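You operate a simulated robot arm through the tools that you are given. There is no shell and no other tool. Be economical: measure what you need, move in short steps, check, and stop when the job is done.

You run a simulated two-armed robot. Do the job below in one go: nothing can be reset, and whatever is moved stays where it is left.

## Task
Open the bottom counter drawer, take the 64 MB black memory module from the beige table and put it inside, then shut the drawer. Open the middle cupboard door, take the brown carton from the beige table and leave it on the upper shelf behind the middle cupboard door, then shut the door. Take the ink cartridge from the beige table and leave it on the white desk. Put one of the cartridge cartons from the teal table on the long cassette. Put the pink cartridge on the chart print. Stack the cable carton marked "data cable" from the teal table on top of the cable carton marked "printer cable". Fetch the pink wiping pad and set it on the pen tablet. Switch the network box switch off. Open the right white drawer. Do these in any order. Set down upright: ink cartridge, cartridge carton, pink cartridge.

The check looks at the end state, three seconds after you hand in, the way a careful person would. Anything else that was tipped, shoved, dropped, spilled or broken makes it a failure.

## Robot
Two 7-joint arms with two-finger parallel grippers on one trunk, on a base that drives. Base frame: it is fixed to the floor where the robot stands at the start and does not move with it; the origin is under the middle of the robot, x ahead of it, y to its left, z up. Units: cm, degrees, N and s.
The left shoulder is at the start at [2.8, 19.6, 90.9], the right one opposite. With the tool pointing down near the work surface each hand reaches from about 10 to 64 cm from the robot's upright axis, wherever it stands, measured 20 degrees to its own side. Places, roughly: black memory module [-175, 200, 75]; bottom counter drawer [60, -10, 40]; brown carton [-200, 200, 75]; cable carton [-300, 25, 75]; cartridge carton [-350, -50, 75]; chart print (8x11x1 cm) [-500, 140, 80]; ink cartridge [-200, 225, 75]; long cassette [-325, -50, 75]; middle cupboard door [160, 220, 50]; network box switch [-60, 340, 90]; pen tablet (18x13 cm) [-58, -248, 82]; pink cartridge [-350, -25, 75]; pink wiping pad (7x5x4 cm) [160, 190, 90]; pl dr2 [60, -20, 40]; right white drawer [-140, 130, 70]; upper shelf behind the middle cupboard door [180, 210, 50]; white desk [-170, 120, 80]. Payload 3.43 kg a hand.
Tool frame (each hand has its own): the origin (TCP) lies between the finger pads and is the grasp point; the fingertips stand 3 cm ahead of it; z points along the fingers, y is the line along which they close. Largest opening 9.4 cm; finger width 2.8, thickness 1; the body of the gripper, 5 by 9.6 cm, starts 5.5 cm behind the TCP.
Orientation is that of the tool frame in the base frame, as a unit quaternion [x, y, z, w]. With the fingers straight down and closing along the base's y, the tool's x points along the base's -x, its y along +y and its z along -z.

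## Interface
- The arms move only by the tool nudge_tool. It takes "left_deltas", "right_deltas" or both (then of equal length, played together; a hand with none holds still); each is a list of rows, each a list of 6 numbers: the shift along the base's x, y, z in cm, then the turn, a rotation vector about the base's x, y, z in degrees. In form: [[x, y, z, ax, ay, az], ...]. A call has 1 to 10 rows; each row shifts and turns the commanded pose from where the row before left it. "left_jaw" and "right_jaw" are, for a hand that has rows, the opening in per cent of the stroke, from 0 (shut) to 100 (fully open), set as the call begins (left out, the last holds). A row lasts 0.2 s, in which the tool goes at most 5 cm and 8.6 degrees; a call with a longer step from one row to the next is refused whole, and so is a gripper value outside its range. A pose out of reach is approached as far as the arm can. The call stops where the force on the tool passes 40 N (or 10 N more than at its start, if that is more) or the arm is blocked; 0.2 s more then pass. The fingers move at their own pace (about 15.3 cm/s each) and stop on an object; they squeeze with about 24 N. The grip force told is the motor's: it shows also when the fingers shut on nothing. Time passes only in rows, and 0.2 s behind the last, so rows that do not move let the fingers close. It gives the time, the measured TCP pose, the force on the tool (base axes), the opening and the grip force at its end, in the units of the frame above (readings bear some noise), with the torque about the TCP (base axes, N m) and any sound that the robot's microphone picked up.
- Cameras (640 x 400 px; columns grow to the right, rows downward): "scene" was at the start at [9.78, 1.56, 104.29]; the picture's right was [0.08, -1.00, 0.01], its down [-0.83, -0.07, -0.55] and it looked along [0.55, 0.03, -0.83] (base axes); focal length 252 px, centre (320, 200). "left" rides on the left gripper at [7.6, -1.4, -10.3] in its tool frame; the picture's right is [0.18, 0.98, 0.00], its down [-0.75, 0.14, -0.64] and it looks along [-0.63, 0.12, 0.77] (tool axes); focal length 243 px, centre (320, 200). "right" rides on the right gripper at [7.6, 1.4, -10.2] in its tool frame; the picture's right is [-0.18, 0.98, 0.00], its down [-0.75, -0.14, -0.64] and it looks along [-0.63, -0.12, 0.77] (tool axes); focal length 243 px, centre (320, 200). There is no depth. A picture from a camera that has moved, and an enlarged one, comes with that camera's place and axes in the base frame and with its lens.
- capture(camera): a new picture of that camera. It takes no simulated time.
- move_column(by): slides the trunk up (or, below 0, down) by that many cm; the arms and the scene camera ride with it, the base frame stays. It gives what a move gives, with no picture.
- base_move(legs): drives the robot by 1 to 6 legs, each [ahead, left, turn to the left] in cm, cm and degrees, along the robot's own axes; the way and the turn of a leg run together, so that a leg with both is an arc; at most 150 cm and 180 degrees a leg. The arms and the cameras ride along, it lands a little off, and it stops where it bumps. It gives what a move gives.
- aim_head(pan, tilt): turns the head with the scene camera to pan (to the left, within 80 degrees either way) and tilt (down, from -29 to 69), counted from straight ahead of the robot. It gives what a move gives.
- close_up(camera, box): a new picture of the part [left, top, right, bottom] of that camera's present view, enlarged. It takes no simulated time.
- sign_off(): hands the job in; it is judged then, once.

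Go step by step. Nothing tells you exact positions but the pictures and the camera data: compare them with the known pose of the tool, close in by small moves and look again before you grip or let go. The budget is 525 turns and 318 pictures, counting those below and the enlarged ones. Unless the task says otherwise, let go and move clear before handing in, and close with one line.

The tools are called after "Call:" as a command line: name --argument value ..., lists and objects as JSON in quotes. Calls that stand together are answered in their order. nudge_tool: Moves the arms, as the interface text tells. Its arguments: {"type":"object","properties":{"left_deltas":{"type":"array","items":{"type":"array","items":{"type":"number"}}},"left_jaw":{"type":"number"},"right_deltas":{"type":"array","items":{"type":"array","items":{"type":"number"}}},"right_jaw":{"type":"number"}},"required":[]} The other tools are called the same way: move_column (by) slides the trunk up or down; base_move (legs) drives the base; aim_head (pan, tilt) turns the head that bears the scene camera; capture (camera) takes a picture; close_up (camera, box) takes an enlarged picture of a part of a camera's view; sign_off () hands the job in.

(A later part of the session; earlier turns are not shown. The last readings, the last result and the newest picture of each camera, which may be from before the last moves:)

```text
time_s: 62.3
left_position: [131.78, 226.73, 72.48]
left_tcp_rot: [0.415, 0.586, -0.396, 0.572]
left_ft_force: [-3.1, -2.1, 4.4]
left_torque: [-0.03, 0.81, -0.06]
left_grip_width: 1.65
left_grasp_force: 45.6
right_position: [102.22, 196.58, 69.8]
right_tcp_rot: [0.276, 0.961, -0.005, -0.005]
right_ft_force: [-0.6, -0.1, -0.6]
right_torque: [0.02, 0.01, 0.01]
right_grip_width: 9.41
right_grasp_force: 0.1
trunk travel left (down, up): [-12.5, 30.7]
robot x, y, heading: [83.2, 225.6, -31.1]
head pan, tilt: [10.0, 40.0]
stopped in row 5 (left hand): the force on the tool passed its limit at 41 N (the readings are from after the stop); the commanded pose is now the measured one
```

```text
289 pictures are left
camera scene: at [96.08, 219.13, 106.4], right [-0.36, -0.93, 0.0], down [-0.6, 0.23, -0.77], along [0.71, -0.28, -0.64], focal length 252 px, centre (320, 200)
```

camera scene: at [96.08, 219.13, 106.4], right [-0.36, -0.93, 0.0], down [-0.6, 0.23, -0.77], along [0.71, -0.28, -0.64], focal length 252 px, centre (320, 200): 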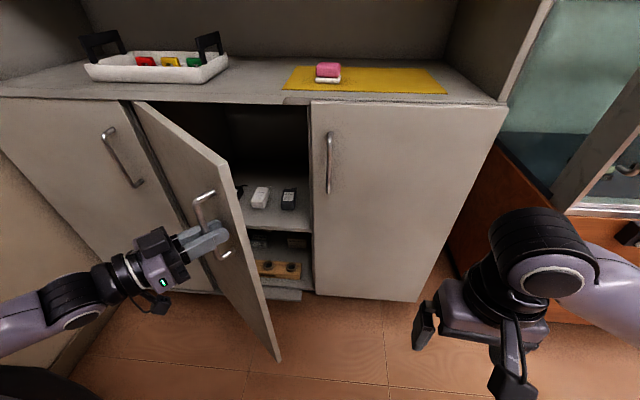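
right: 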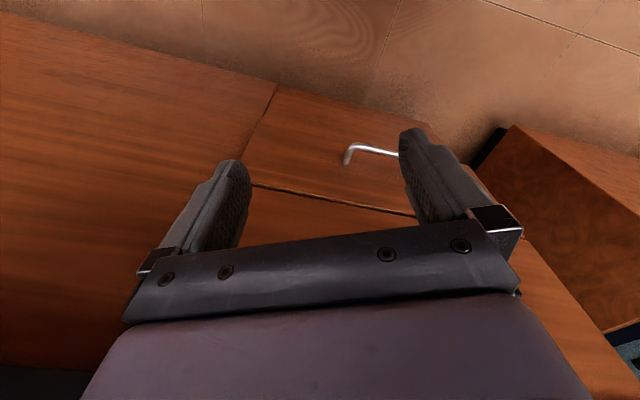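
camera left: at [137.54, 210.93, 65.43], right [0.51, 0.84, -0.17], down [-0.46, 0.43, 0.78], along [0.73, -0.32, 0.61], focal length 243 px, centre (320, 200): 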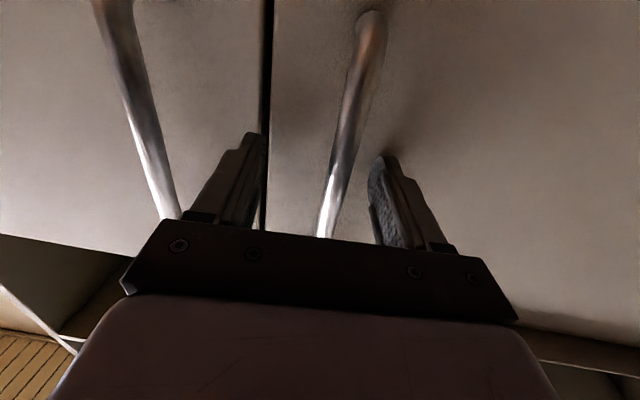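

Continue the arc in smaller steps.

Call:
nudge_tool --left_deltas '[[-0.6, 2.1, 0, 0, 0, -3.2], [-0.5, 2.1, 0, 0, 0, -3.2], [-0.4, 2.15, 0, 0, 0, -3.2], [-0.2, 2.2, 0, 0, 0, -3.2], [-0.1, 2.2, 0, 0, 0, -3.2], [0.1, 2.2, 0, 0, 0, -3.2], [0.2, 2.2, 0, 0, 0, -3.2]]'

Call:
capture --camera "scene"

```text
time_s: 63.9
left_position: [129.93, 242.17, 72.46]
left_tcp_rot: [0.524, 0.492, -0.501, 0.483]
left_ft_force: [-33.8, 3.8, 5.3]
left_torque: [0.4, 0.81, 0.15]
left_grip_width: 1.63
left_grasp_force: 44.9
right_position: [102.04, 196.6, 69.78]
right_tcp_rot: [0.276, 0.961, -0.004, -0.004]
right_ft_force: [-0.3, 0.4, 0.3]
right_torque: [0.02, 0.0, 0.0]
right_grip_width: 9.39
right_grasp_force: 0.1
trunk travel left (down, up): [-12.5, 30.7]
robot x, y, heading: [83.03, 225.5, -30.8]
head pan, tilt: [10.0, 40.0]
```

```text
288 pictures are left
camera scene: at [95.9, 219.17, 106.44], right [-0.36, -0.93, 0.0], down [-0.6, 0.23, -0.77], along [0.72, -0.28, -0.64], focal length 252 px, centre (320, 200)
```

scene: 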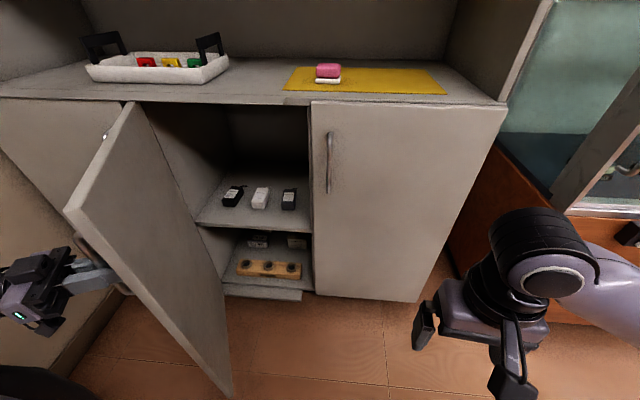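

Call:
nudge_tool --left_deltas '[[1.2, 2.0, 0, 0, 0, -3.2], [0.8, 2.1, 0, 0, 0, -3.2], [0.8, 2.0, 0, 0, 0, -3.2], [0.9, 2.0, 0, 0, 0, -3.2], [1.0, 1.9, 0, 0, 0, -3.2]]'

Call:
capture --camera "scene"

```text
time_s: 64.2
left_position: [129.99, 242.55, 72.52]
left_tcp_rot: [0.529, 0.485, -0.509, 0.475]
left_ft_force: [-5.6, -0.6, 7.0]
left_torque: [0.32, 0.64, -0.22]
left_grip_width: 1.62
left_grasp_force: 45.0
right_position: [102.14, 196.57, 69.88]
right_tcp_rot: [0.276, 0.961, -0.004, -0.004]
right_ft_force: [-0.3, -0.6, -0.5]
right_torque: [0.0, -0.02, -0.03]
right_grip_width: 9.41
right_grasp_force: 0.0
trunk travel left (down, up): [-12.5, 30.7]
robot x, y, heading: [83.75, 225.29, -31.1]
head pan, tilt: [10.0, 40.0]
stopped in row 1 (left hand): the force on the tool passed its limit at 52 N (the readings are from after the stop); the commanded pose is now the measured one
```

```text
287 pictures are left
camera scene: at [96.02, 219.14, 106.42], right [-0.36, -0.93, 0.0], down [-0.6, 0.23, -0.77], along [0.72, -0.28, -0.64], focal length 252 px, centre (320, 200)
```

scene: 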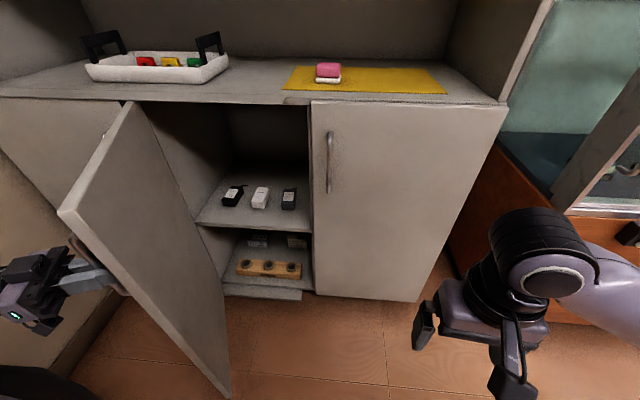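

Door is open ~63°. Release the handle and back the hand off, then retreat the base and look toward the network box.

Call:
nudge_tool --left_deltas '[[0, 0, 0, 0, 0, 0], [0, 0, 0, 0, 0, 0], [0, 2, 0, 0, 0, 0], [0, 3, 0, 0, 0, 0], [-1, 3, 0, 0, 0, 0]]' --left_jaw 70

Call:
base_move --legs '[[-40, 0, 0], [0, 0, 115]]'

Call:
aim_head --pan 30 --tilt 10

Call:
capture --camera "scene"

```text
time_s: 65.4
left_position: [129.14, 250.51, 72.47]
left_tcp_rot: [0.53, 0.486, -0.507, 0.475]
left_ft_force: [-0.2, 0.2, -0.9]
left_torque: [-0.02, 0.01, 0.0]
left_grip_width: 6.58
left_grasp_force: 0.1
right_position: [102.22, 196.55, 69.85]
right_tcp_rot: [0.276, 0.961, -0.005, -0.004]
right_ft_force: [0.1, 0.3, -0.2]
right_torque: [0.02, -0.04, 0.01]
right_grip_width: 9.42
right_grasp_force: 0.1
trunk travel left (down, up): [-12.5, 30.7]
robot x, y, heading: [83.16, 225.37, -31.3]
head pan, tilt: [10.0, 40.0]
```

```text
time_s: 72.8
left_position: [5.76, 275.88, 72.32]
left_tcp_rot: [-0.136, 0.705, 0.138, 0.682]
left_ft_force: [0.5, -0.5, 0.2]
left_torque: [-0.01, -0.01, -0.01]
left_grip_width: 6.58
left_grasp_force: 0.1
right_position: [66.24, 275.98, 69.81]
right_tcp_rot: [-0.673, 0.739, -0.006, 0.002]
right_ft_force: [-0.2, 0.0, 0.8]
right_torque: [0.01, 0.02, 0.0]
right_grip_width: 9.39
right_grasp_force: 0.1
trunk travel left (down, up): [-12.5, 30.7]
robot x, y, heading: [48.79, 245.7, 85.5]
head pan, tilt: [10.0, 40.0]
```

```text
time_s: 73.8
left_position: [5.8, 275.93, 72.33]
left_tcp_rot: [-0.136, 0.705, 0.138, 0.682]
left_ft_force: [-0.5, 0.8, 1.3]
left_torque: [-0.01, 0.03, -0.01]
left_grip_width: 6.58
left_grasp_force: 0.1
right_position: [66.15, 276.04, 69.87]
right_tcp_rot: [-0.673, 0.74, -0.006, 0.002]
right_ft_force: [-0.1, 0.4, 0.5]
right_torque: [-0.02, -0.02, 0.02]
right_grip_width: 9.4
right_grasp_force: 0.1
trunk travel left (down, up): [-12.5, 30.7]
robot x, y, heading: [49.11, 246.64, 85.5]
head pan, tilt: [30.0, 10.0]
```

```text
286 pictures are left
camera scene: at [45.23, 260.32, 111.17], right [0.9, 0.43, 0.0], down [0.07, -0.16, -0.98], along [-0.42, 0.89, -0.17], focal length 252 px, centre (320, 200)
```

scene: 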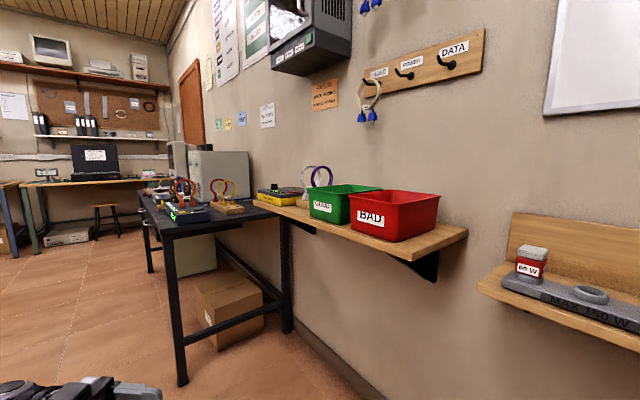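

Call:
close_up --camera "scene" --box '[130, 160, 290, 260]'

```text
4.00 times, centred on (210, 210) of scene
camera zoom: at [45.23, 260.32, 111.17], right [0.9, 0.43, 0.0], down [0.07, -0.16, -0.98], along [-0.42, 0.89, -0.17], focal length 1007 px, centre (760, 160)
```

zoom: 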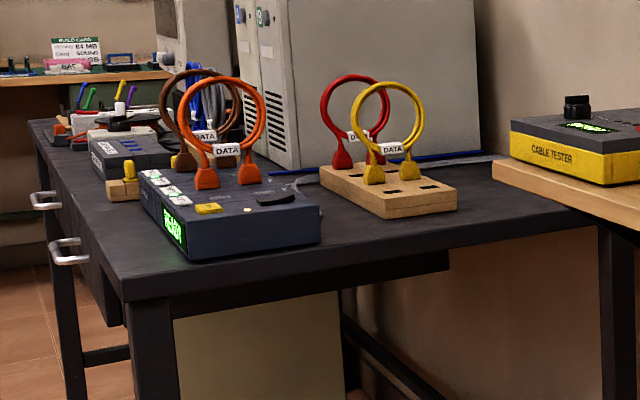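

The network box is the blue-grey unit at the right front end of the black desk. First I bring the left hand back to a neutral downward pose, higher.

Call:
nudge_tool --left_deltas '[[0, 0, 2.5, 0, 0, 8], [0, 0, 2.5, 0, 0, 8], [0, 0, 2.5, 0, 0, 8], [0, 0, 2.5, 0, 0, 8], [0, 0, 2.5, 0, 0, 8], [0, 0, 2.5, 0, 0, 8], [0, 0, 2.5, 0, 0, 8], [0, 0, 2.5, 0, 0, 8]]'

Call:
nudge_tool --left_deltas '[[1.5, 1, 0, -8.45, 0.66, 0], [1.5, 1, 0, -8.45, 0.66, 0], [1.5, 1, 0, -8.45, 0.66, 0], [1.5, 1, 0, -8.45, 0.66, 0], [1.5, 1, 0, -8.45, 0.66, 0], [1.5, 1, 0, -8.45, 0.66, 0], [1.5, 1, 0, -8.45, 0.66, 0], [1.5, 1, 0, -8.45, 0.66, 0], [1.5, 1, 0, -8.45, 0.66, 0], [1.5, 1, 0, -8.45, 0.66, 0]]'

```text
time_s: 75.5
left_position: [4.13, 276.2, 92.66]
left_tcp_rot: [-0.487, 0.527, 0.478, 0.506]
left_ft_force: [0.7, 0.2, -0.2]
left_torque: [0.04, 0.0, -0.01]
left_grip_width: 6.55
left_grasp_force: 0.1
left hand out of reach, approached as far as the arm can: row 8
right_position: [66.23, 275.91, 69.92]
right_tcp_rot: [-0.673, 0.74, -0.006, 0.002]
right_ft_force: [1.3, -0.1, 0.5]
right_torque: [0.02, -0.02, -0.01]
right_grip_width: 9.41
right_grasp_force: 0.0
trunk travel left (down, up): [-12.5, 30.7]
robot x, y, heading: [48.93, 246.23, 85.6]
head pan, tilt: [30.0, 10.0]
```

```text
time_s: 77.8
left_position: [1.95, 259.3, 74.78]
left_tcp_rot: [-0.675, 0.737, 0.025, 0.018]
left_ft_force: [0.2, -0.3, 0.2]
left_torque: [-0.04, -0.02, 0.01]
left_grip_width: 6.58
left_grasp_force: 0.0
left hand out of reach, approached as far as the arm can: row 1, 2, 3, 4, 5, 6, 7, 8, 9, 10
right_position: [66.13, 276.05, 69.85]
right_tcp_rot: [-0.674, 0.739, -0.007, 0.002]
right_ft_force: [-0.3, -0.5, 0.6]
right_torque: [0.01, 0.03, -0.04]
right_grip_width: 9.42
right_grasp_force: 0.1
trunk travel left (down, up): [-12.5, 30.7]
robot x, y, heading: [48.94, 245.88, 85.5]
head pan, tilt: [30.0, 10.0]
```

Call:
nudge_tool --left_deltas '[[0, 0, -4, 0, 0, 0], [0, 0, -4, 0, 0, 0], [0, 0, -4, 0, 0, 0], [0, 0, -3, 0, 0, 0], [0, 0, -2, 0, 0, 0], [0, 0, 0, 0, 0, 0]]'

```text
time_s: 79.2
left_position: [2.22, 259.38, 57.74]
left_tcp_rot: [-0.675, 0.737, 0.025, 0.017]
left_ft_force: [-0.6, 1.0, 0.0]
left_torque: [0.0, 0.02, -0.01]
left_grip_width: 6.61
left_grasp_force: 0.0
right_position: [66.22, 276.02, 69.85]
right_tcp_rot: [-0.673, 0.74, -0.007, 0.002]
right_ft_force: [-0.6, 0.1, 0.4]
right_torque: [0.02, -0.02, -0.02]
right_grip_width: 9.41
right_grasp_force: 0.0
trunk travel left (down, up): [-12.5, 30.7]
robot x, y, heading: [48.84, 246.11, 85.5]
head pan, tilt: [30.0, 10.0]
```

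Call:
nudge_tool --left_deltas '[[3, 2.7, 1.5, 0, 0, 0], [3, 2.7, 1.5, 0, 0, 0], [3, 2.7, 1.5, 0, 0, 0], [3, 2.7, 1.5, 0, 0, 0], [3, 2.7, 1.5, 0, 0, 0], [3, 2.7, 3, 0, 0, 0], [3, 2.7, 3, 0, 0, 0], [3, 2.7, 3, 0, 0, 0], [3, 2.7, 4, 0, 0, 0], [0, 0, 4, 0, 0, 0]]'

```text
refused: row 6 steps farther than a row can; nothing moved
```

Call:
nudge_tool --left_deltas '[[3, 2.7, 2.2, 0, 0, 0], [3, 2.7, 2.2, 0, 0, 0], [3, 2.7, 2.2, 0, 0, 0], [3, 2.7, 2.2, 0, 0, 0], [3, 2.7, 2.2, 0, 0, 0], [3, 2.7, 2.2, 0, 0, 0], [3, 2.7, 2.2, 0, 0, 0], [3, 2.7, 2.2, 0, 0, 0], [3, 2.7, 2.2, 0, 0, 0], [0, 0, 4, 0, 0, 0]]'

```text
time_s: 81.3
left_position: [15.61, 273.59, 55.98]
left_tcp_rot: [-0.676, 0.736, 0.026, 0.019]
left_ft_force: [0.1, -0.3, -1.2]
left_torque: [0.02, 0.02, 0.0]
left_grip_width: 6.59
left_grasp_force: 0.1
left hand out of reach, approached as far as the arm can: row 2, 3, 4, 5, 6, 7, 8, 9, 10
right_position: [66.22, 276.0, 69.87]
right_tcp_rot: [-0.673, 0.74, -0.006, 0.003]
right_ft_force: [-0.1, 0.2, -0.1]
right_torque: [0.04, 0.01, 0.0]
right_grip_width: 9.4
right_grasp_force: 0.2
trunk travel left (down, up): [-12.5, 30.7]
robot x, y, heading: [48.82, 246.45, 85.3]
head pan, tilt: [30.0, 10.0]
```

Call:
nudge_tool --left_deltas '[[0.5, 2, 2, 0, 0, 0], [0.5, 2, 2, 0, 0, 0], [0.5, 2, 2, 0, 0, 0], [0.5, 2, 2, 0, 0, 0], [0.5, 0, 2, 0, 0, 0]]'

Call:
aim_head --pan 40 --tilt 50

Call:
capture --camera "scene"

```text
time_s: 82.5
left_position: [14.93, 280.49, 55.34]
left_tcp_rot: [-0.675, 0.737, 0.027, 0.019]
left_ft_force: [0.5, 0.0, -0.1]
left_torque: [0.02, 0.03, 0.01]
left_grip_width: 6.62
left_grasp_force: 0.2
left hand out of reach, approached as far as the arm can: row 1, 2, 3, 4, 5
right_position: [66.17, 276.14, 69.92]
right_tcp_rot: [-0.673, 0.74, -0.007, 0.002]
right_ft_force: [-0.3, 0.4, -0.6]
right_torque: [-0.01, -0.01, -0.01]
right_grip_width: 9.37
right_grasp_force: 0.0
trunk travel left (down, up): [-12.5, 30.7]
robot x, y, heading: [48.88, 246.46, 85.1]
head pan, tilt: [30.0, 10.0]
```

```text
time_s: 83.6
left_position: [14.92, 280.54, 55.39]
left_tcp_rot: [-0.675, 0.737, 0.026, 0.018]
left_ft_force: [0.7, 0.1, 0.3]
left_torque: [0.02, -0.01, -0.03]
left_grip_width: 6.56
left_grasp_force: 0.0
right_position: [66.11, 275.99, 69.84]
right_tcp_rot: [-0.673, 0.739, -0.007, 0.003]
right_ft_force: [-0.2, 0.1, -1.2]
right_torque: [-0.02, 0.0, 0.02]
right_grip_width: 9.38
right_grasp_force: 0.0
trunk travel left (down, up): [-12.5, 30.7]
robot x, y, heading: [48.9, 246.11, 85.5]
head pan, tilt: [40.0, 50.0]
```

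```text
284 pictures are left
camera scene: at [44.76, 258.2, 105.0], right [0.81, 0.58, 0.0], down [0.44, -0.62, -0.64], along [-0.37, 0.52, -0.77], focal length 252 px, centre (320, 200)
```

scene: 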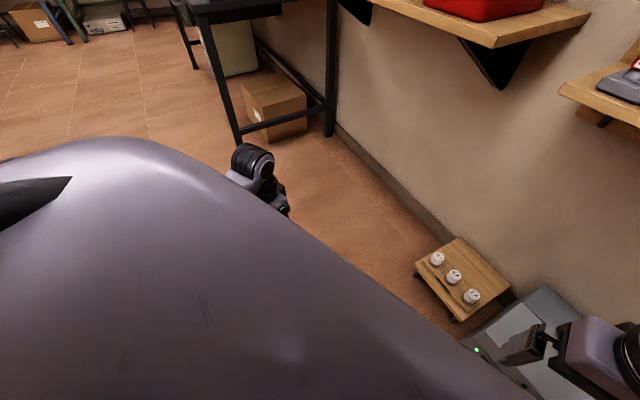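

Call:
nudge_tool --left_deltas '[[3, 0, 0, 0, 0, 0], [3, 0, 0, 0, 0, 0], [3, 0, 0, 0, 0, 0], [3, 0, 0, 0, 0, 0]]'

Call:
nudge_tool --left_deltas '[[0, 0, 3, 0, 0, 0], [0, 0, 3, 0, 0, 0], [0, 0, 3, 0, 0, 0], [0, 0, 3, 0, 0, 0]]'

```text
time_s: 84.6
left_position: [15.14, 280.06, 55.22]
left_tcp_rot: [-0.673, 0.739, 0.023, 0.02]
left_ft_force: [-0.2, -0.6, 0.2]
left_torque: [0.0, -0.02, 0.0]
left_grip_width: 6.58
left_grasp_force: 0.1
left hand out of reach, approached as far as the arm can: row 1, 2, 3, 4
right_position: [66.2, 276.05, 69.82]
right_tcp_rot: [-0.674, 0.739, -0.007, 0.002]
right_ft_force: [-0.4, -0.3, -1.0]
right_torque: [0.02, -0.04, -0.02]
right_grip_width: 9.38
right_grasp_force: 0.1
trunk travel left (down, up): [-12.5, 30.7]
robot x, y, heading: [48.98, 246.16, 85.7]
head pan, tilt: [40.0, 50.0]
```

```text
time_s: 85.6
left_position: [12.05, 279.88, 56.26]
left_tcp_rot: [-0.675, 0.737, 0.027, 0.018]
left_ft_force: [0.4, -0.2, 0.1]
left_torque: [0.0, 0.02, 0.01]
left_grip_width: 6.6
left_grasp_force: 0.1
left hand out of reach, approached as far as the arm can: row 1, 2, 3, 4
right_position: [66.17, 275.94, 69.91]
right_tcp_rot: [-0.673, 0.74, -0.006, 0.002]
right_ft_force: [-0.5, -0.7, 0.2]
right_torque: [0.02, -0.05, -0.01]
right_grip_width: 9.41
right_grasp_force: 0.0
trunk travel left (down, up): [-12.5, 30.7]
robot x, y, heading: [48.92, 245.97, 85.8]
head pan, tilt: [40.0, 50.0]
```

Call:
nudge_tool --left_deltas '[[0, 0, 0, 0, 0, -8], [0, 0, 0, 0, 0, -8], [0, 0, 0, 0, 0, -8], [0, 0, 0, 0, 0, -8], [0, 0, 0, 0, 0, -8], [0, 0, 3, 0, 0, 0], [0, 0, 3, 0, 0, 0], [0, 0, 3, 0, 0, 0], [0, 0, 3, 0, 0, 0]]'

```text
time_s: 87.6
left_position: [12.25, 279.83, 68.1]
left_tcp_rot: [-0.382, 0.924, 0.017, 0.025]
left_ft_force: [0.1, 0.5, 0.3]
left_torque: [0.02, -0.01, 0.02]
left_grip_width: 6.58
left_grasp_force: 0.2
right_position: [66.13, 275.96, 69.95]
right_tcp_rot: [-0.672, 0.741, -0.006, 0.003]
right_ft_force: [0.8, 0.3, 0.3]
right_torque: [0.02, 0.0, 0.0]
right_grip_width: 9.38
right_grasp_force: 0.1
trunk travel left (down, up): [-12.5, 30.7]
robot x, y, heading: [48.79, 246.06, 85.4]
head pan, tilt: [40.0, 50.0]
```

Yaw limit was the cause. Now bring the hand inward and up, then yaw back.

Call:
nudge_tool --left_deltas '[[3, 0.7, 2, 0, 0, 0], [3, 0.7, 2, 0, 0, 0], [3, 0.7, 2, 0, 0, 0], [3, 0.7, 2, 0, 0, 0], [3, 0.7, 2, 0, 0, 0], [2.5, 0.5, 2, 0, 0, 0]]'

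Call:
nudge_tool --left_deltas '[[0, 0, 0, 0, 0, 8], [0, 0, 0, 0, 0, 8], [0, 0, 0, 0, 0, 8], [0, 0, 0, 0, 0, 8], [0, 0, 0, 0, 0, 8], [0, 0, 0, 0, 0, 0]]'

```text
time_s: 89.0
left_position: [15.85, 288.57, 71.89]
left_tcp_rot: [-0.381, 0.924, 0.018, 0.026]
left_ft_force: [0.1, 0.1, -0.1]
left_torque: [0.01, -0.05, 0.03]
left_grip_width: 6.6
left_grasp_force: 0.1
left hand out of reach, approached as far as the arm can: row 1, 2, 3, 4, 5, 6
right_position: [66.21, 275.99, 69.86]
right_tcp_rot: [-0.673, 0.739, -0.007, 0.002]
right_ft_force: [0.2, 0.8, -0.6]
right_torque: [0.0, 0.0, 0.01]
right_grip_width: 9.4
right_grasp_force: 0.0
trunk travel left (down, up): [-12.5, 30.7]
robot x, y, heading: [48.8, 246.18, 85.4]
head pan, tilt: [40.0, 50.0]
```

```text
time_s: 90.4
left_position: [6.39, 294.55, 63.29]
left_tcp_rot: [-0.676, 0.736, 0.026, 0.018]
left_ft_force: [-1.0, -0.1, 0.9]
left_torque: [-0.04, 0.0, 0.02]
left_grip_width: 6.57
left_grasp_force: 0.1
left hand out of reach, approached as far as the arm can: row 1, 2, 3, 4, 5
right_position: [66.13, 275.94, 69.89]
right_tcp_rot: [-0.672, 0.74, -0.005, 0.003]
right_ft_force: [0.3, -0.5, 0.0]
right_torque: [-0.02, -0.02, -0.02]
right_grip_width: 9.41
right_grasp_force: 0.1
trunk travel left (down, up): [-12.5, 30.7]
robot x, y, heading: [48.94, 246.86, 85.7]
head pan, tilt: [40.0, 50.0]
```

The wrist is in a flipped branch; I'll simply turn the gripper the other way (−180° yaw, symmetric grip) and test reach.

Call:
nudge_tool --left_deltas '[[0, 0, 0, 0, 0, -8.5], [0, 0, 0, 0, 0, -8.5], [0, 0, 0, 0, 0, -8.5], [0, 0, 0, 0, 0, -8.5], [0, 0, 0, 0, 0, -8.5], [0, 0, 0, 0, 0, -8.5], [0, 0, 0, 0, 0, -8.5], [0, 0, 0, 0, 0, -8.5], [0, 0, 0, 0, 0, -8.5], [0, 0, 0, 0, 0, -8.5]]'

Call:
nudge_tool --left_deltas '[[2, 0, 1, 0, 0, -8.5], [2, 0, 1, 0, 0, -8.5], [2, 0, 1, 0, 0, -8.5], [2, 0, 1, 0, 0, -8.5], [2, 0, 1, 0, 0, -8.5], [2, -1, 1, 0, 0, -8.5], [2, -1, 1, 0, 0, -8.5], [2, -1, 1, 0, 0, -8.5], [2, -1, 1, 0, 0, -8.5], [2, -1, 1, 0, 0, -8.5]]'

```text
time_s: 92.6
left_position: [6.48, 294.56, 63.32]
left_tcp_rot: [0.002, 1.0, 0.007, 0.03]
left_ft_force: [-0.1, 0.1, -0.4]
left_torque: [0.0, 0.02, -0.01]
left_grip_width: 6.55
left_grasp_force: 0.0
right_position: [66.15, 275.98, 69.79]
right_tcp_rot: [-0.673, 0.74, -0.007, 0.003]
right_ft_force: [0.0, -0.6, 0.1]
right_torque: [0.0, -0.05, -0.01]
right_grip_width: 9.4
right_grasp_force: 0.1
trunk travel left (down, up): [-12.5, 30.7]
robot x, y, heading: [48.48, 246.15, 85.5]
head pan, tilt: [40.0, 50.0]
```

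```text
time_s: 94.8
left_position: [26.61, 289.45, 73.33]
left_tcp_rot: [0.675, 0.737, -0.014, 0.027]
left_ft_force: [-0.1, -0.6, 0.0]
left_torque: [0.01, -0.02, 0.01]
left_grip_width: 6.57
left_grasp_force: 0.1
right_position: [66.13, 275.97, 69.85]
right_tcp_rot: [-0.673, 0.74, -0.007, 0.001]
right_ft_force: [0.0, -0.7, -0.6]
right_torque: [0.01, 0.0, 0.0]
right_grip_width: 9.41
right_grasp_force: 0.0
trunk travel left (down, up): [-12.5, 30.7]
robot x, y, heading: [48.86, 245.83, 85.6]
head pan, tilt: [40.0, 50.0]
```

Reach works again. Raise the trunk and drive sideways toward the network box, stopping a bit short.

Call:
move_column --by 25

Call:
base_move --legs '[[0, 125, 0], [0, 0, -25.5]]'

Call:
aim_head --pan -15 --tilt 40

Call:
capture --camera "scene"

```text
time_s: 97.4
left_position: [26.69, 289.59, 98.46]
left_tcp_rot: [0.675, 0.737, -0.015, 0.027]
left_ft_force: [0.4, -1.0, 0.6]
left_torque: [-0.04, -0.02, -0.03]
left_grip_width: 6.58
left_grasp_force: 0.1
right_position: [66.12, 275.96, 94.83]
right_tcp_rot: [-0.673, 0.74, -0.006, 0.002]
right_ft_force: [-0.6, -0.5, -0.6]
right_torque: [0.0, 0.01, -0.01]
right_grip_width: 9.41
right_grasp_force: 0.1
trunk travel left (down, up): [-37.5, 5.7]
robot x, y, heading: [49.0, 246.31, 85.5]
head pan, tilt: [40.0, 50.0]
```

```text
time_s: 109.8
left_position: [-77.53, 303.51, 98.41]
left_tcp_rot: [0.812, 0.583, -0.02, 0.023]
left_ft_force: [-0.6, 0.4, 0.4]
left_torque: [0.04, 0.02, 0.03]
left_grip_width: 6.59
left_grasp_force: 0.1
right_position: [-46.59, 275.35, 94.86]
right_tcp_rot: [-0.506, 0.862, -0.007, 0.0]
right_ft_force: [-0.6, 0.4, 0.0]
right_torque: [0.0, -0.01, -0.01]
right_grip_width: 9.41
right_grasp_force: 0.1
trunk travel left (down, up): [-37.5, 5.7]
robot x, y, heading: [-74.48, 254.85, 62.1]
head pan, tilt: [40.0, 50.0]
```

```text
time_s: 111.0
left_position: [-77.59, 303.48, 98.38]
left_tcp_rot: [0.811, 0.584, -0.019, 0.023]
left_ft_force: [0.2, -0.4, 0.0]
left_torque: [0.0, -0.01, -0.02]
left_grip_width: 6.58
left_grasp_force: 0.0
right_position: [-46.9, 275.21, 94.9]
right_tcp_rot: [-0.506, 0.862, -0.006, 0.001]
right_ft_force: [-0.8, 1.0, 0.0]
right_torque: [0.0, 0.01, 0.01]
right_grip_width: 9.41
right_grasp_force: 0.0
trunk travel left (down, up): [-37.5, 5.7]
robot x, y, heading: [-74.44, 255.21, 61.7]
head pan, tilt: [-15.0, 40.0]
```

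```text
283 pictures are left
camera scene: at [-66.01, 266.11, 131.4], right [0.73, -0.68, 0.0], down [-0.44, -0.47, -0.77], along [0.52, 0.56, -0.64], focal length 252 px, centre (320, 200)
```

scene: 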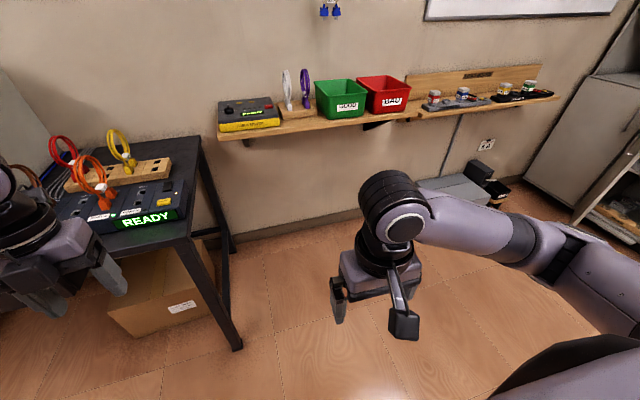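

Call:
aim_head --pan 10 --tilt 40

Call:
close_up --camera "scene" --box '[140, 60, 460, 260]'

```text
time_s: 111.9
left_position: [-77.5, 303.5, 98.46]
left_tcp_rot: [0.811, 0.584, -0.02, 0.024]
left_ft_force: [-0.3, -1.1, -0.3]
left_torque: [0.04, -0.02, -0.02]
left_grip_width: 6.57
left_grasp_force: 0.1
right_position: [-46.69, 275.25, 94.87]
right_tcp_rot: [-0.507, 0.862, -0.007, 0.001]
right_ft_force: [0.4, 0.3, -0.6]
right_torque: [-0.01, -0.02, 0.0]
right_grip_width: 9.38
right_grasp_force: 0.1
trunk travel left (down, up): [-37.5, 5.7]
robot x, y, heading: [-74.45, 254.7, 62.0]
head pan, tilt: [10.0, 40.0]
```

```text
2.00 times, centred on (300, 160) of scene
camera zoom: at [-69.17, 267.97, 131.41], right [0.95, -0.31, 0.0], down [-0.2, -0.61, -0.77], along [0.24, 0.73, -0.64], focal length 504 px, centre (360, 280)
```

zoom: 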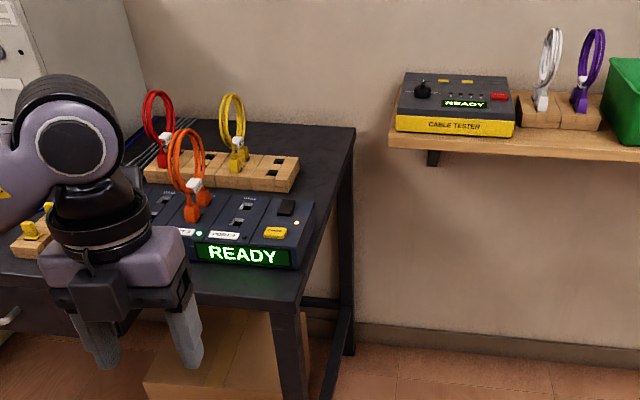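

The black rocker on the box's right end (LED beside it) is at about (-59,339,88). Tuck the left hand back, then drive in.

Call:
nudge_tool --left_deltas '[[-2, -3.5, 0, 0, 0, 0], [-2, -3.5, 0, 0, 0, 0], [-2, -3.5, 0, 0, 0, 0], [-2, -3.5, 0, 0, 0, 0]]'

Call:
nudge_tool --right_deltas '[[0, 0, 2, 0, 0, 0], [0, 0, 2, 0, 0, 0], [0, 0, 0, 0, 0, 0]]' --right_jaw 0

Call:
base_move --legs '[[0, 38, 0], [24, 0, 0]]'

Call:
aim_head --pan -15 --tilt 50

Call:
capture --camera "scene"

Call:
capture --camera "right"

```text
time_s: 112.9
left_position: [-85.68, 289.97, 98.44]
left_tcp_rot: [0.811, 0.584, -0.021, 0.024]
left_ft_force: [0.1, 0.2, 0.2]
left_torque: [0.0, 0.0, 0.01]
left_grip_width: 6.57
left_grasp_force: 0.1
left hand out of reach, approached as far as the arm can: row 4
right_position: [-46.65, 275.27, 94.8]
right_tcp_rot: [-0.507, 0.862, -0.007, 0.001]
right_ft_force: [0.6, 0.3, -0.5]
right_torque: [-0.04, -0.01, -0.05]
right_grip_width: 9.4
right_grasp_force: 0.1
trunk travel left (down, up): [-37.5, 5.7]
robot x, y, heading: [-74.25, 254.73, 61.8]
head pan, tilt: [10.0, 40.0]
```

```text
time_s: 113.7
left_position: [-85.75, 290.04, 98.71]
left_tcp_rot: [0.811, 0.584, -0.021, 0.024]
left_ft_force: [0.4, -0.3, 0.5]
left_torque: [0.0, 0.02, 0.0]
left_grip_width: 6.58
left_grasp_force: 0.0
right_position: [-46.63, 275.22, 98.89]
right_tcp_rot: [-0.506, 0.863, -0.006, 0.001]
right_ft_force: [0.3, 0.3, 0.1]
right_torque: [-0.03, 0.0, 0.04]
right_grip_width: 0.01
right_grasp_force: 24.4
trunk travel left (down, up): [-37.5, 5.7]
robot x, y, heading: [-74.32, 254.97, 61.9]
head pan, tilt: [10.0, 40.0]
```

```text
time_s: 118.9
left_position: [-107.5, 329.34, 98.52]
left_tcp_rot: [0.812, 0.583, -0.021, 0.024]
left_ft_force: [-0.3, -0.6, 0.8]
left_torque: [-0.01, 0.0, -0.02]
left_grip_width: 6.58
left_grasp_force: 0.2
right_position: [-68.5, 314.45, 98.82]
right_tcp_rot: [-0.507, 0.862, -0.006, 0.0]
right_ft_force: [0.3, -0.1, 0.5]
right_torque: [-0.03, 0.01, -0.01]
right_grip_width: 0.01
right_grasp_force: 23.8
trunk travel left (down, up): [-37.5, 5.7]
robot x, y, heading: [-96.04, 294.19, 61.9]
head pan, tilt: [10.0, 40.0]
```

```text
time_s: 119.8
left_position: [-107.56, 329.18, 98.57]
left_tcp_rot: [0.812, 0.583, -0.021, 0.025]
left_ft_force: [-0.1, 0.0, -0.3]
left_torque: [-0.01, 0.01, -0.06]
left_grip_width: 6.59
left_grasp_force: 0.1
right_position: [-68.56, 314.34, 98.84]
right_tcp_rot: [-0.507, 0.862, -0.007, 0.002]
right_ft_force: [-0.5, 0.1, -0.1]
right_torque: [0.03, -0.02, -0.04]
right_grip_width: 0.0
right_grasp_force: 23.6
trunk travel left (down, up): [-37.5, 5.7]
robot x, y, heading: [-96.41, 294.0, 61.9]
head pan, tilt: [-15.0, 50.0]
```

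```text
281 pictures are left
camera scene: at [-88.38, 304.67, 129.99], right [0.73, -0.68, 0.0], down [-0.52, -0.56, -0.64], along [0.44, 0.47, -0.77], focal length 252 px, centre (320, 200)
```

scene: 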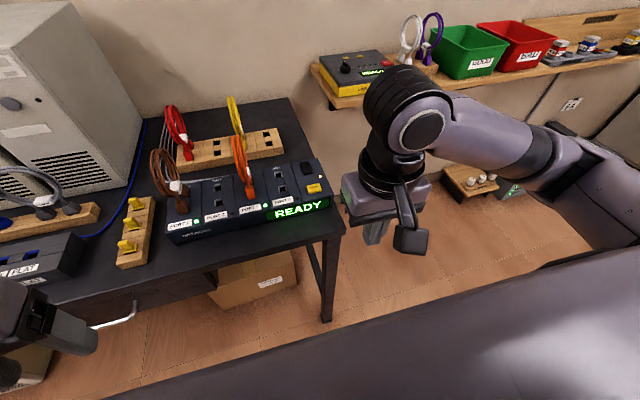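

```text
280 pictures are left
camera right: at [-73.66, 308.58, 109.2], right [-0.77, 0.64, -0.01], down [0.49, 0.6, 0.64], along [0.42, 0.49, -0.77], focal length 243 px, centre (320, 200)
```

right: 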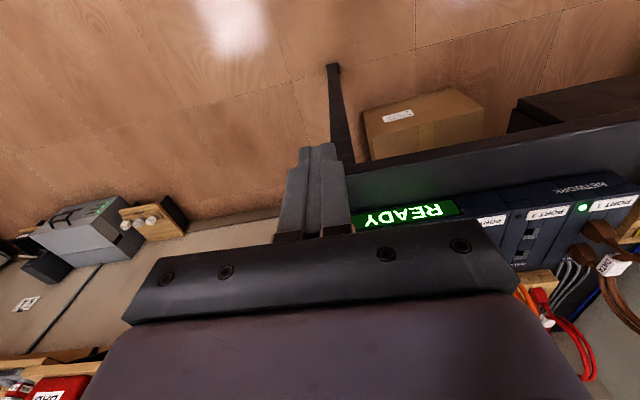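

Call:
close_up --camera "scene" --box '[230, 130, 350, 230]'

```text
4.00 times, centred on (290, 180) of scene
camera zoom: at [-88.38, 304.67, 129.99], right [0.73, -0.68, 0.0], down [-0.52, -0.56, -0.64], along [0.44, 0.47, -0.77], focal length 1007 px, centre (440, 280)
```

zoom: 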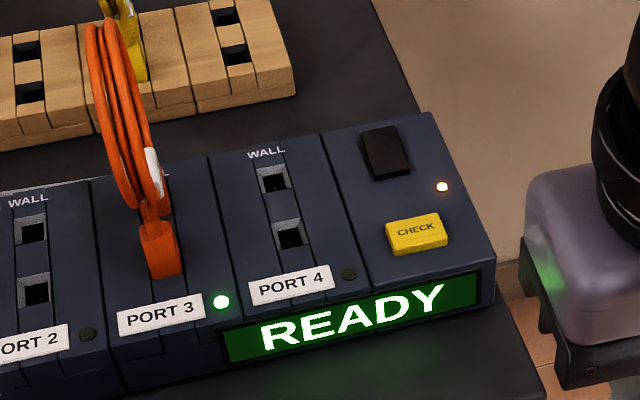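

Call:
close_up --camera "scene" --box '[292, 150, 332, 175]'

```text
16.00 times, centred on (312, 162) of scene
camera zoom: at [-88.38, 304.67, 129.99], right [0.73, -0.68, 0.0], down [-0.52, -0.56, -0.64], along [0.44, 0.47, -0.77], focal length 4030 px, centre (448, 800)
```

zoom: 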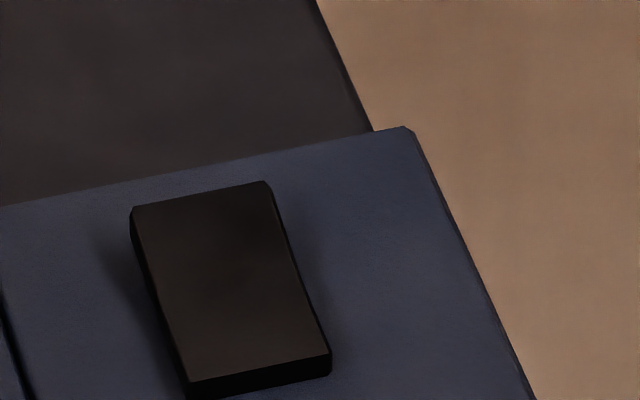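

The rocker is at ≈(-58,342,86). Move the closed right fingers above it and check.

Call:
nudge_tool --right_deltas '[[1.6, 4.3, 0, 0, 0, 0], [1.6, 4.3, 0, 0, 0, 0], [1.6, 4.3, 0, 0, 0, 0], [1.6, 4.3, 0, 0, 0, 0], [1.6, 4.3, 0, 0, 0, 0], [1.5, 4.3, 0, 0, 0, 0], [0, 0, 0, 0, 0, 0]]'

Call:
capture --camera "right"

Call:
capture --camera "scene"

```text
time_s: 121.4
left_position: [-107.48, 329.18, 98.61]
left_tcp_rot: [0.812, 0.583, -0.022, 0.024]
left_ft_force: [-0.9, 0.3, -0.2]
left_torque: [-0.02, 0.01, -0.02]
left_grip_width: 6.6
left_grasp_force: 0.0
right_position: [-59.11, 340.13, 98.88]
right_tcp_rot: [-0.508, 0.862, -0.006, 0.001]
right_ft_force: [-0.8, -0.1, 0.2]
right_torque: [-0.01, 0.03, -0.02]
right_grip_width: 0.0
right_grasp_force: 23.9
trunk travel left (down, up): [-37.5, 5.7]
robot x, y, heading: [-96.4, 293.86, 61.8]
head pan, tilt: [-15.0, 50.0]
```

```text
277 pictures are left
camera right: at [-64.18, 334.39, 109.27], right [-0.77, 0.64, -0.01], down [0.48, 0.6, 0.64], along [0.42, 0.49, -0.77], focal length 243 px, centre (320, 200)
```

right: 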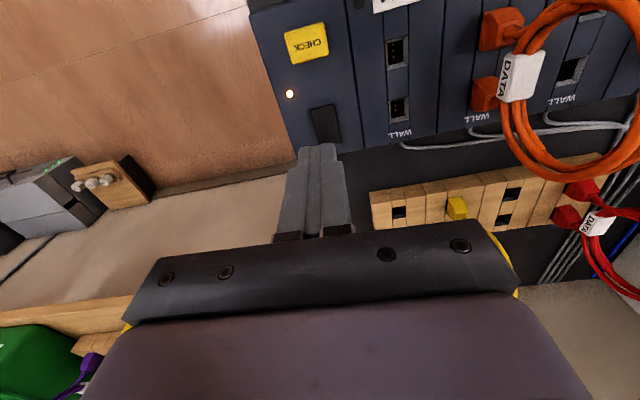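

```text
276 pictures are left
camera scene: at [-88.35, 304.64, 129.99], right [0.73, -0.68, 0.0], down [-0.52, -0.56, -0.64], along [0.44, 0.47, -0.77], focal length 252 px, centre (320, 200)
```

scene: 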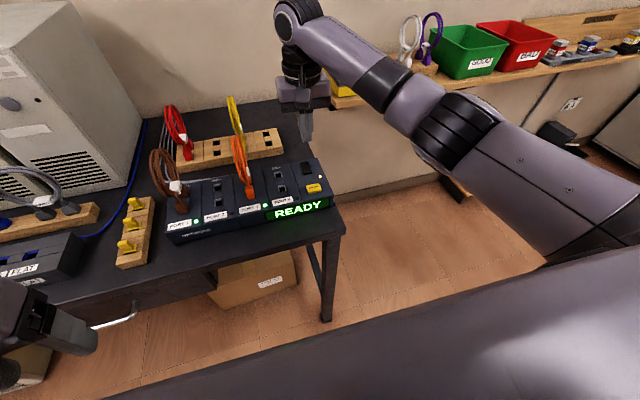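

Call:
close_up --camera "right" --box '[270, 70, 370, 170]'

```text
4.00 times, centred on (320, 120) of right
camera zoom: at [-64.18, 334.39, 109.27], right [-0.77, 0.64, -0.01], down [0.48, 0.6, 0.64], along [0.42, 0.49, -0.77], focal length 970 px, centre (320, 520)
```

zoom: 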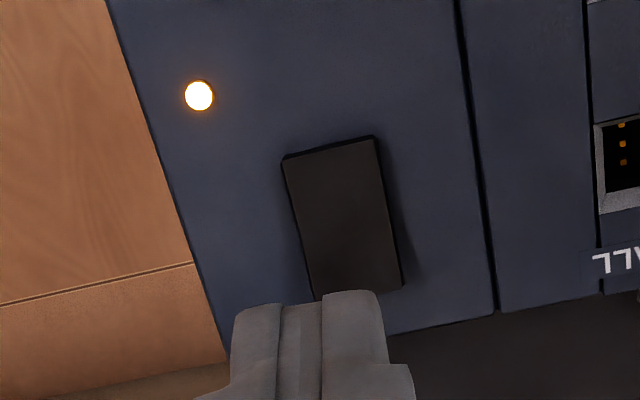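

The far end seems raised; I'll press that end.

Call:
nudge_tool --right_deltas '[[2, 3.7, 0, 0, 0, 0], [0, 0, -3, 0, 0, 0], [0, 0, -3, 0, 0, 0], [0, 0, -2.5, 0, 0, 0], [0, 0, -0.5, 0, 0, 0], [0, 0, -0.5, 0, 0, 0], [0, 0, -0.4, 0, 0, 0], [0, 0, 0, 0, 0, 0]]'

Call:
capture --camera "right"

```text
time_s: 123.2
left_position: [-107.54, 329.27, 98.62]
left_tcp_rot: [0.813, 0.582, -0.022, 0.024]
left_ft_force: [-0.5, 0.4, -0.2]
left_torque: [-0.02, -0.02, -0.01]
left_grip_width: 6.58
left_grasp_force: 0.0
right_position: [-56.98, 342.63, 88.81]
right_tcp_rot: [-0.507, 0.862, -0.007, 0.001]
right_ft_force: [-0.7, 1.1, 0.3]
right_torque: [0.03, -0.03, 0.0]
right_grip_width: 0.01
right_grasp_force: 24.0
right hand out of reach, approached as far as the arm can: row 1, 5
trunk travel left (down, up): [-37.5, 5.7]
robot x, y, heading: [-96.27, 293.73, 61.9]
head pan, tilt: [-15.0, 50.0]
```

```text
274 pictures are left
camera right: at [-62.17, 336.77, 99.16], right [-0.77, 0.64, -0.01], down [0.48, 0.6, 0.64], along [0.42, 0.49, -0.77], focal length 243 px, centre (320, 200)
```

right: 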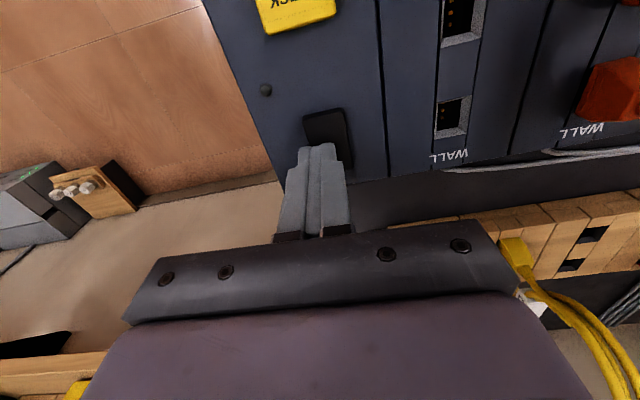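

The LED went dark: switched off. Lift the hand and verify.

Call:
nudge_tool --right_deltas '[[0, 0, 4, 0, 0, 0], [0, 0, 4, 0, 0, 0], [-1.5, -4, 2, 0, 0, 0], [-1.5, -4.3, 0, 0, 0, 0], [-1.5, -4.3, 0, 0, 0, 0], [-1.5, -4.3, 0, 0, 0, 0]]'

Call:
close_up --camera "scene" --box '[180, 120, 360, 240]'

```text
time_s: 124.6
left_position: [-107.57, 329.2, 98.49]
left_tcp_rot: [0.812, 0.582, -0.021, 0.024]
left_ft_force: [0.4, 0.8, -0.5]
left_torque: [-0.03, -0.02, 0.0]
left_grip_width: 6.6
left_grasp_force: 0.0
right_position: [-63.08, 325.61, 98.86]
right_tcp_rot: [-0.506, 0.862, -0.008, 0.0]
right_ft_force: [0.4, 0.5, -0.2]
right_torque: [0.02, 0.01, 0.0]
right_grip_width: 0.0
right_grasp_force: 24.2
trunk travel left (down, up): [-37.5, 5.7]
robot x, y, heading: [-96.22, 294.04, 61.7]
head pan, tilt: [-15.0, 50.0]
```

```text
3.33 times, centred on (270, 180) of scene
camera zoom: at [-88.37, 304.62, 129.99], right [0.73, -0.68, 0.0], down [-0.52, -0.56, -0.64], along [0.44, 0.47, -0.77], focal length 840 px, centre (487, 267)
```

zoom: 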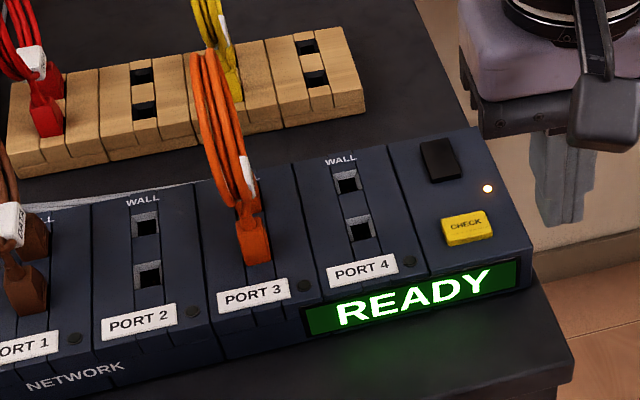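

Call:
close_up --camera "scene" --box '[290, 145, 340, 176]'

Call:
nudge_tool --right_deltas '[[0, 0, 0, 0, 0, 0], [0, 0, 0, 0, 0, 0], [0, 0, 0, 0, 0, 0], [0, 0, 0, 0, 0, 0], [0, 0, 0, 0, 0, 0]]'

Call:
close_up --camera "scene" --box '[180, 120, 360, 240]'

```text
12.80 times, centred on (315, 160) of scene
camera zoom: at [-88.37, 304.62, 129.99], right [0.73, -0.68, 0.0], down [-0.52, -0.56, -0.64], along [0.44, 0.47, -0.77], focal length 3224 px, centre (384, 706)
```

zoom: 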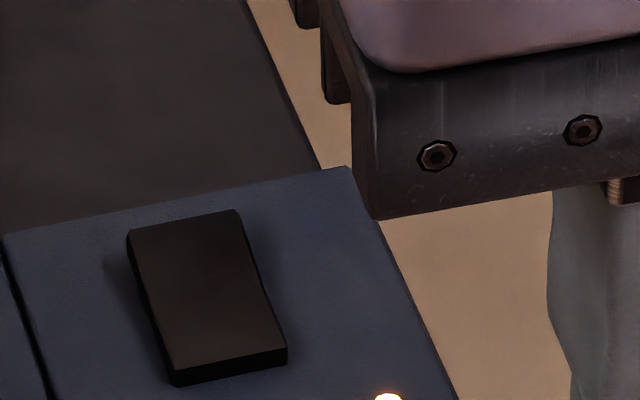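

```text
time_s: 125.8
left_position: [-107.51, 329.36, 98.55]
left_tcp_rot: [0.812, 0.583, -0.021, 0.024]
left_ft_force: [0.1, 0.6, 0.2]
left_torque: [0.0, -0.02, -0.01]
left_grip_width: 6.57
left_grasp_force: 0.0
right_position: [-63.07, 325.76, 98.87]
right_tcp_rot: [-0.506, 0.862, -0.008, 0.001]
right_ft_force: [0.5, 0.8, 0.0]
right_torque: [0.0, 0.0, 0.02]
right_grip_width: 0.0
right_grasp_force: 23.9
trunk travel left (down, up): [-37.5, 5.7]
robot x, y, heading: [-96.37, 294.04, 61.6]
head pan, tilt: [-15.0, 50.0]
```

```text
3.33 times, centred on (270, 180) of scene
camera zoom: at [-88.37, 304.66, 129.99], right [0.73, -0.68, 0.0], down [-0.52, -0.56, -0.64], along [0.44, 0.47, -0.77], focal length 840 px, centre (487, 267)
```

zoom: 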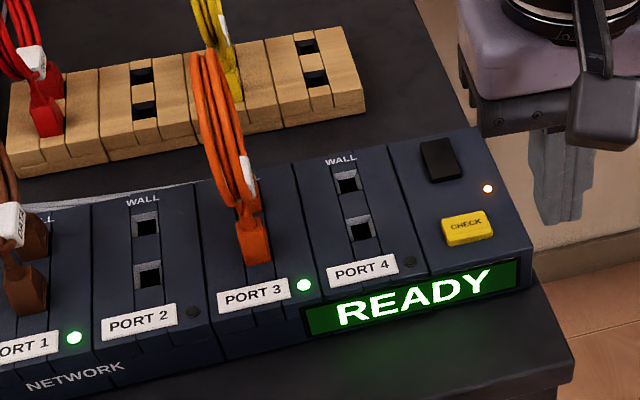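

The box went off only while pressed partway and sprang back; I need a deeper press nearer the far end. Drive forward 4 cm for reach and press again.

Call:
base_move --legs '[[4, 0, 0]]'

Call:
nudge_tool --right_deltas '[[1.6, 4.3, 0, 0, 0, 0], [1.6, 4.3, 0, 0, 0, 0], [1.2, 4.2, 0, 0, 0, 0], [0, 2, 0, 0, 0, 0], [0, 0, 0, 0, 0, 0]]'

Call:
capture --camera "right"

```text
time_s: 126.7
left_position: [-105.52, 332.84, 98.6]
left_tcp_rot: [0.812, 0.583, -0.021, 0.024]
left_ft_force: [0.0, -0.9, -0.4]
left_torque: [-0.03, 0.02, 0.0]
left_grip_width: 6.58
left_grasp_force: 0.2
right_position: [-61.31, 329.3, 98.82]
right_tcp_rot: [-0.507, 0.862, -0.007, 0.0]
right_ft_force: [-0.3, -0.2, -0.4]
right_torque: [-0.02, 0.02, -0.01]
right_grip_width: 0.0
right_grasp_force: 24.5
trunk travel left (down, up): [-37.5, 5.7]
robot x, y, heading: [-94.55, 297.44, 61.7]
head pan, tilt: [-15.0, 50.0]
```

```text
time_s: 127.9
left_position: [-105.55, 332.73, 98.68]
left_tcp_rot: [0.812, 0.583, -0.021, 0.024]
left_ft_force: [-0.1, -0.6, 0.5]
left_torque: [0.02, 0.02, 0.03]
left_grip_width: 6.57
left_grasp_force: 0.1
right_position: [-56.77, 344.16, 98.85]
right_tcp_rot: [-0.507, 0.862, -0.006, 0.002]
right_ft_force: [0.0, 0.3, 0.5]
right_torque: [-0.03, 0.03, -0.02]
right_grip_width: 0.0
right_grasp_force: 24.1
trunk travel left (down, up): [-37.5, 5.7]
robot x, y, heading: [-94.53, 297.46, 61.7]
head pan, tilt: [-15.0, 50.0]
```

```text
270 pictures are left
camera right: at [-61.94, 338.37, 109.3], right [-0.77, 0.64, -0.01], down [0.48, 0.6, 0.64], along [0.42, 0.49, -0.77], focal length 243 px, centre (320, 200)
```

right: 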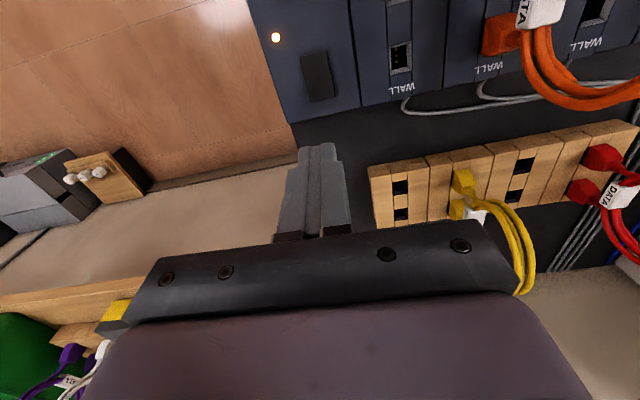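

Call:
nudge_tool --right_deltas '[[-0.3, -0.3, -4, 0, 0, 0], [0, 0, -4, 0, 0, 0], [0, 0, -1.5, 0, 0, 0], [0, 0, -0.5, 0, 0, 0], [0, 0, -0.5, 0, 0, 0], [0, 0, -0.5, 0, 0, 0], [0, 0, -0.5, 0, 0, 0], [0, 0, -0.4, 0, 0, 0], [0, 0, 0, 0, 0, 0]]'

Call:
nudge_tool --right_deltas '[[0, 0, 4, 0, 0, 0], [0, 0, 4, 0, 0, 0], [-1.5, -4, 2, 0, 0, 0], [-1.5, -4.3, 0, 0, 0, 0], [-1.5, -4.3, 0, 0, 0, 0], [-1.5, -4.3, 0, 0, 0, 0]]'

Call:
close_up --camera "scene" --box '[180, 120, 360, 240]'

```text
time_s: 129.4
left_position: [-105.71, 332.66, 98.59]
left_tcp_rot: [0.813, 0.582, -0.022, 0.022]
left_ft_force: [-0.9, 0.1, 1.1]
left_torque: [-0.01, -0.02, 0.0]
left_grip_width: 6.58
left_grasp_force: 0.0
right_position: [-57.1, 344.11, 88.66]
right_tcp_rot: [-0.508, 0.861, 0.0, 0.006]
right_ft_force: [-1.1, -3.0, 12.8]
right_torque: [-0.24, 0.09, 0.05]
right_grip_width: 0.0
right_grasp_force: 23.5
trunk travel left (down, up): [-37.5, 5.7]
robot x, y, heading: [-94.4, 297.6, 61.5]
head pan, tilt: [-15.0, 50.0]
stopped in row 7 (right hand): the force on the tool passed its limit at 44 N (the readings are from after the stop); the commanded pose is now the measured one
```

```text
time_s: 130.8
left_position: [-105.65, 332.63, 98.59]
left_tcp_rot: [0.812, 0.583, -0.021, 0.024]
left_ft_force: [-0.6, -0.4, 0.2]
left_torque: [-0.04, -0.01, 0.01]
left_grip_width: 6.56
left_grasp_force: 0.1
right_position: [-63.18, 326.81, 98.29]
right_tcp_rot: [-0.506, 0.863, -0.002, 0.005]
right_ft_force: [1.4, 0.2, 0.0]
right_torque: [-0.01, 0.03, 0.0]
right_grip_width: 0.01
right_grasp_force: 24.0
trunk travel left (down, up): [-37.5, 5.7]
robot x, y, heading: [-93.97, 297.63, 62.1]
head pan, tilt: [-15.0, 50.0]
```

```text
3.33 times, centred on (270, 180) of scene
camera zoom: at [-86.49, 308.12, 129.99], right [0.73, -0.69, 0.0], down [-0.52, -0.56, -0.64], along [0.44, 0.47, -0.77], focal length 840 px, centre (487, 267)
```

zoom: 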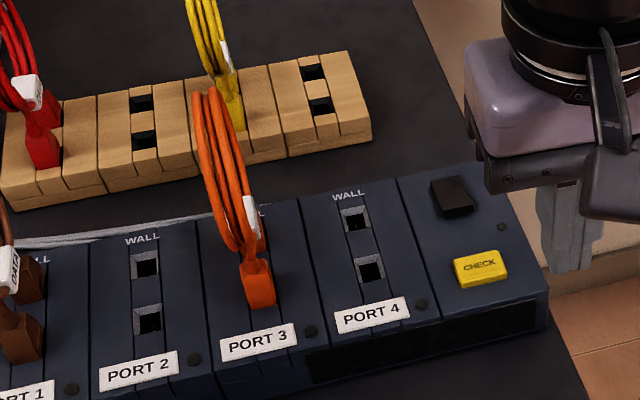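

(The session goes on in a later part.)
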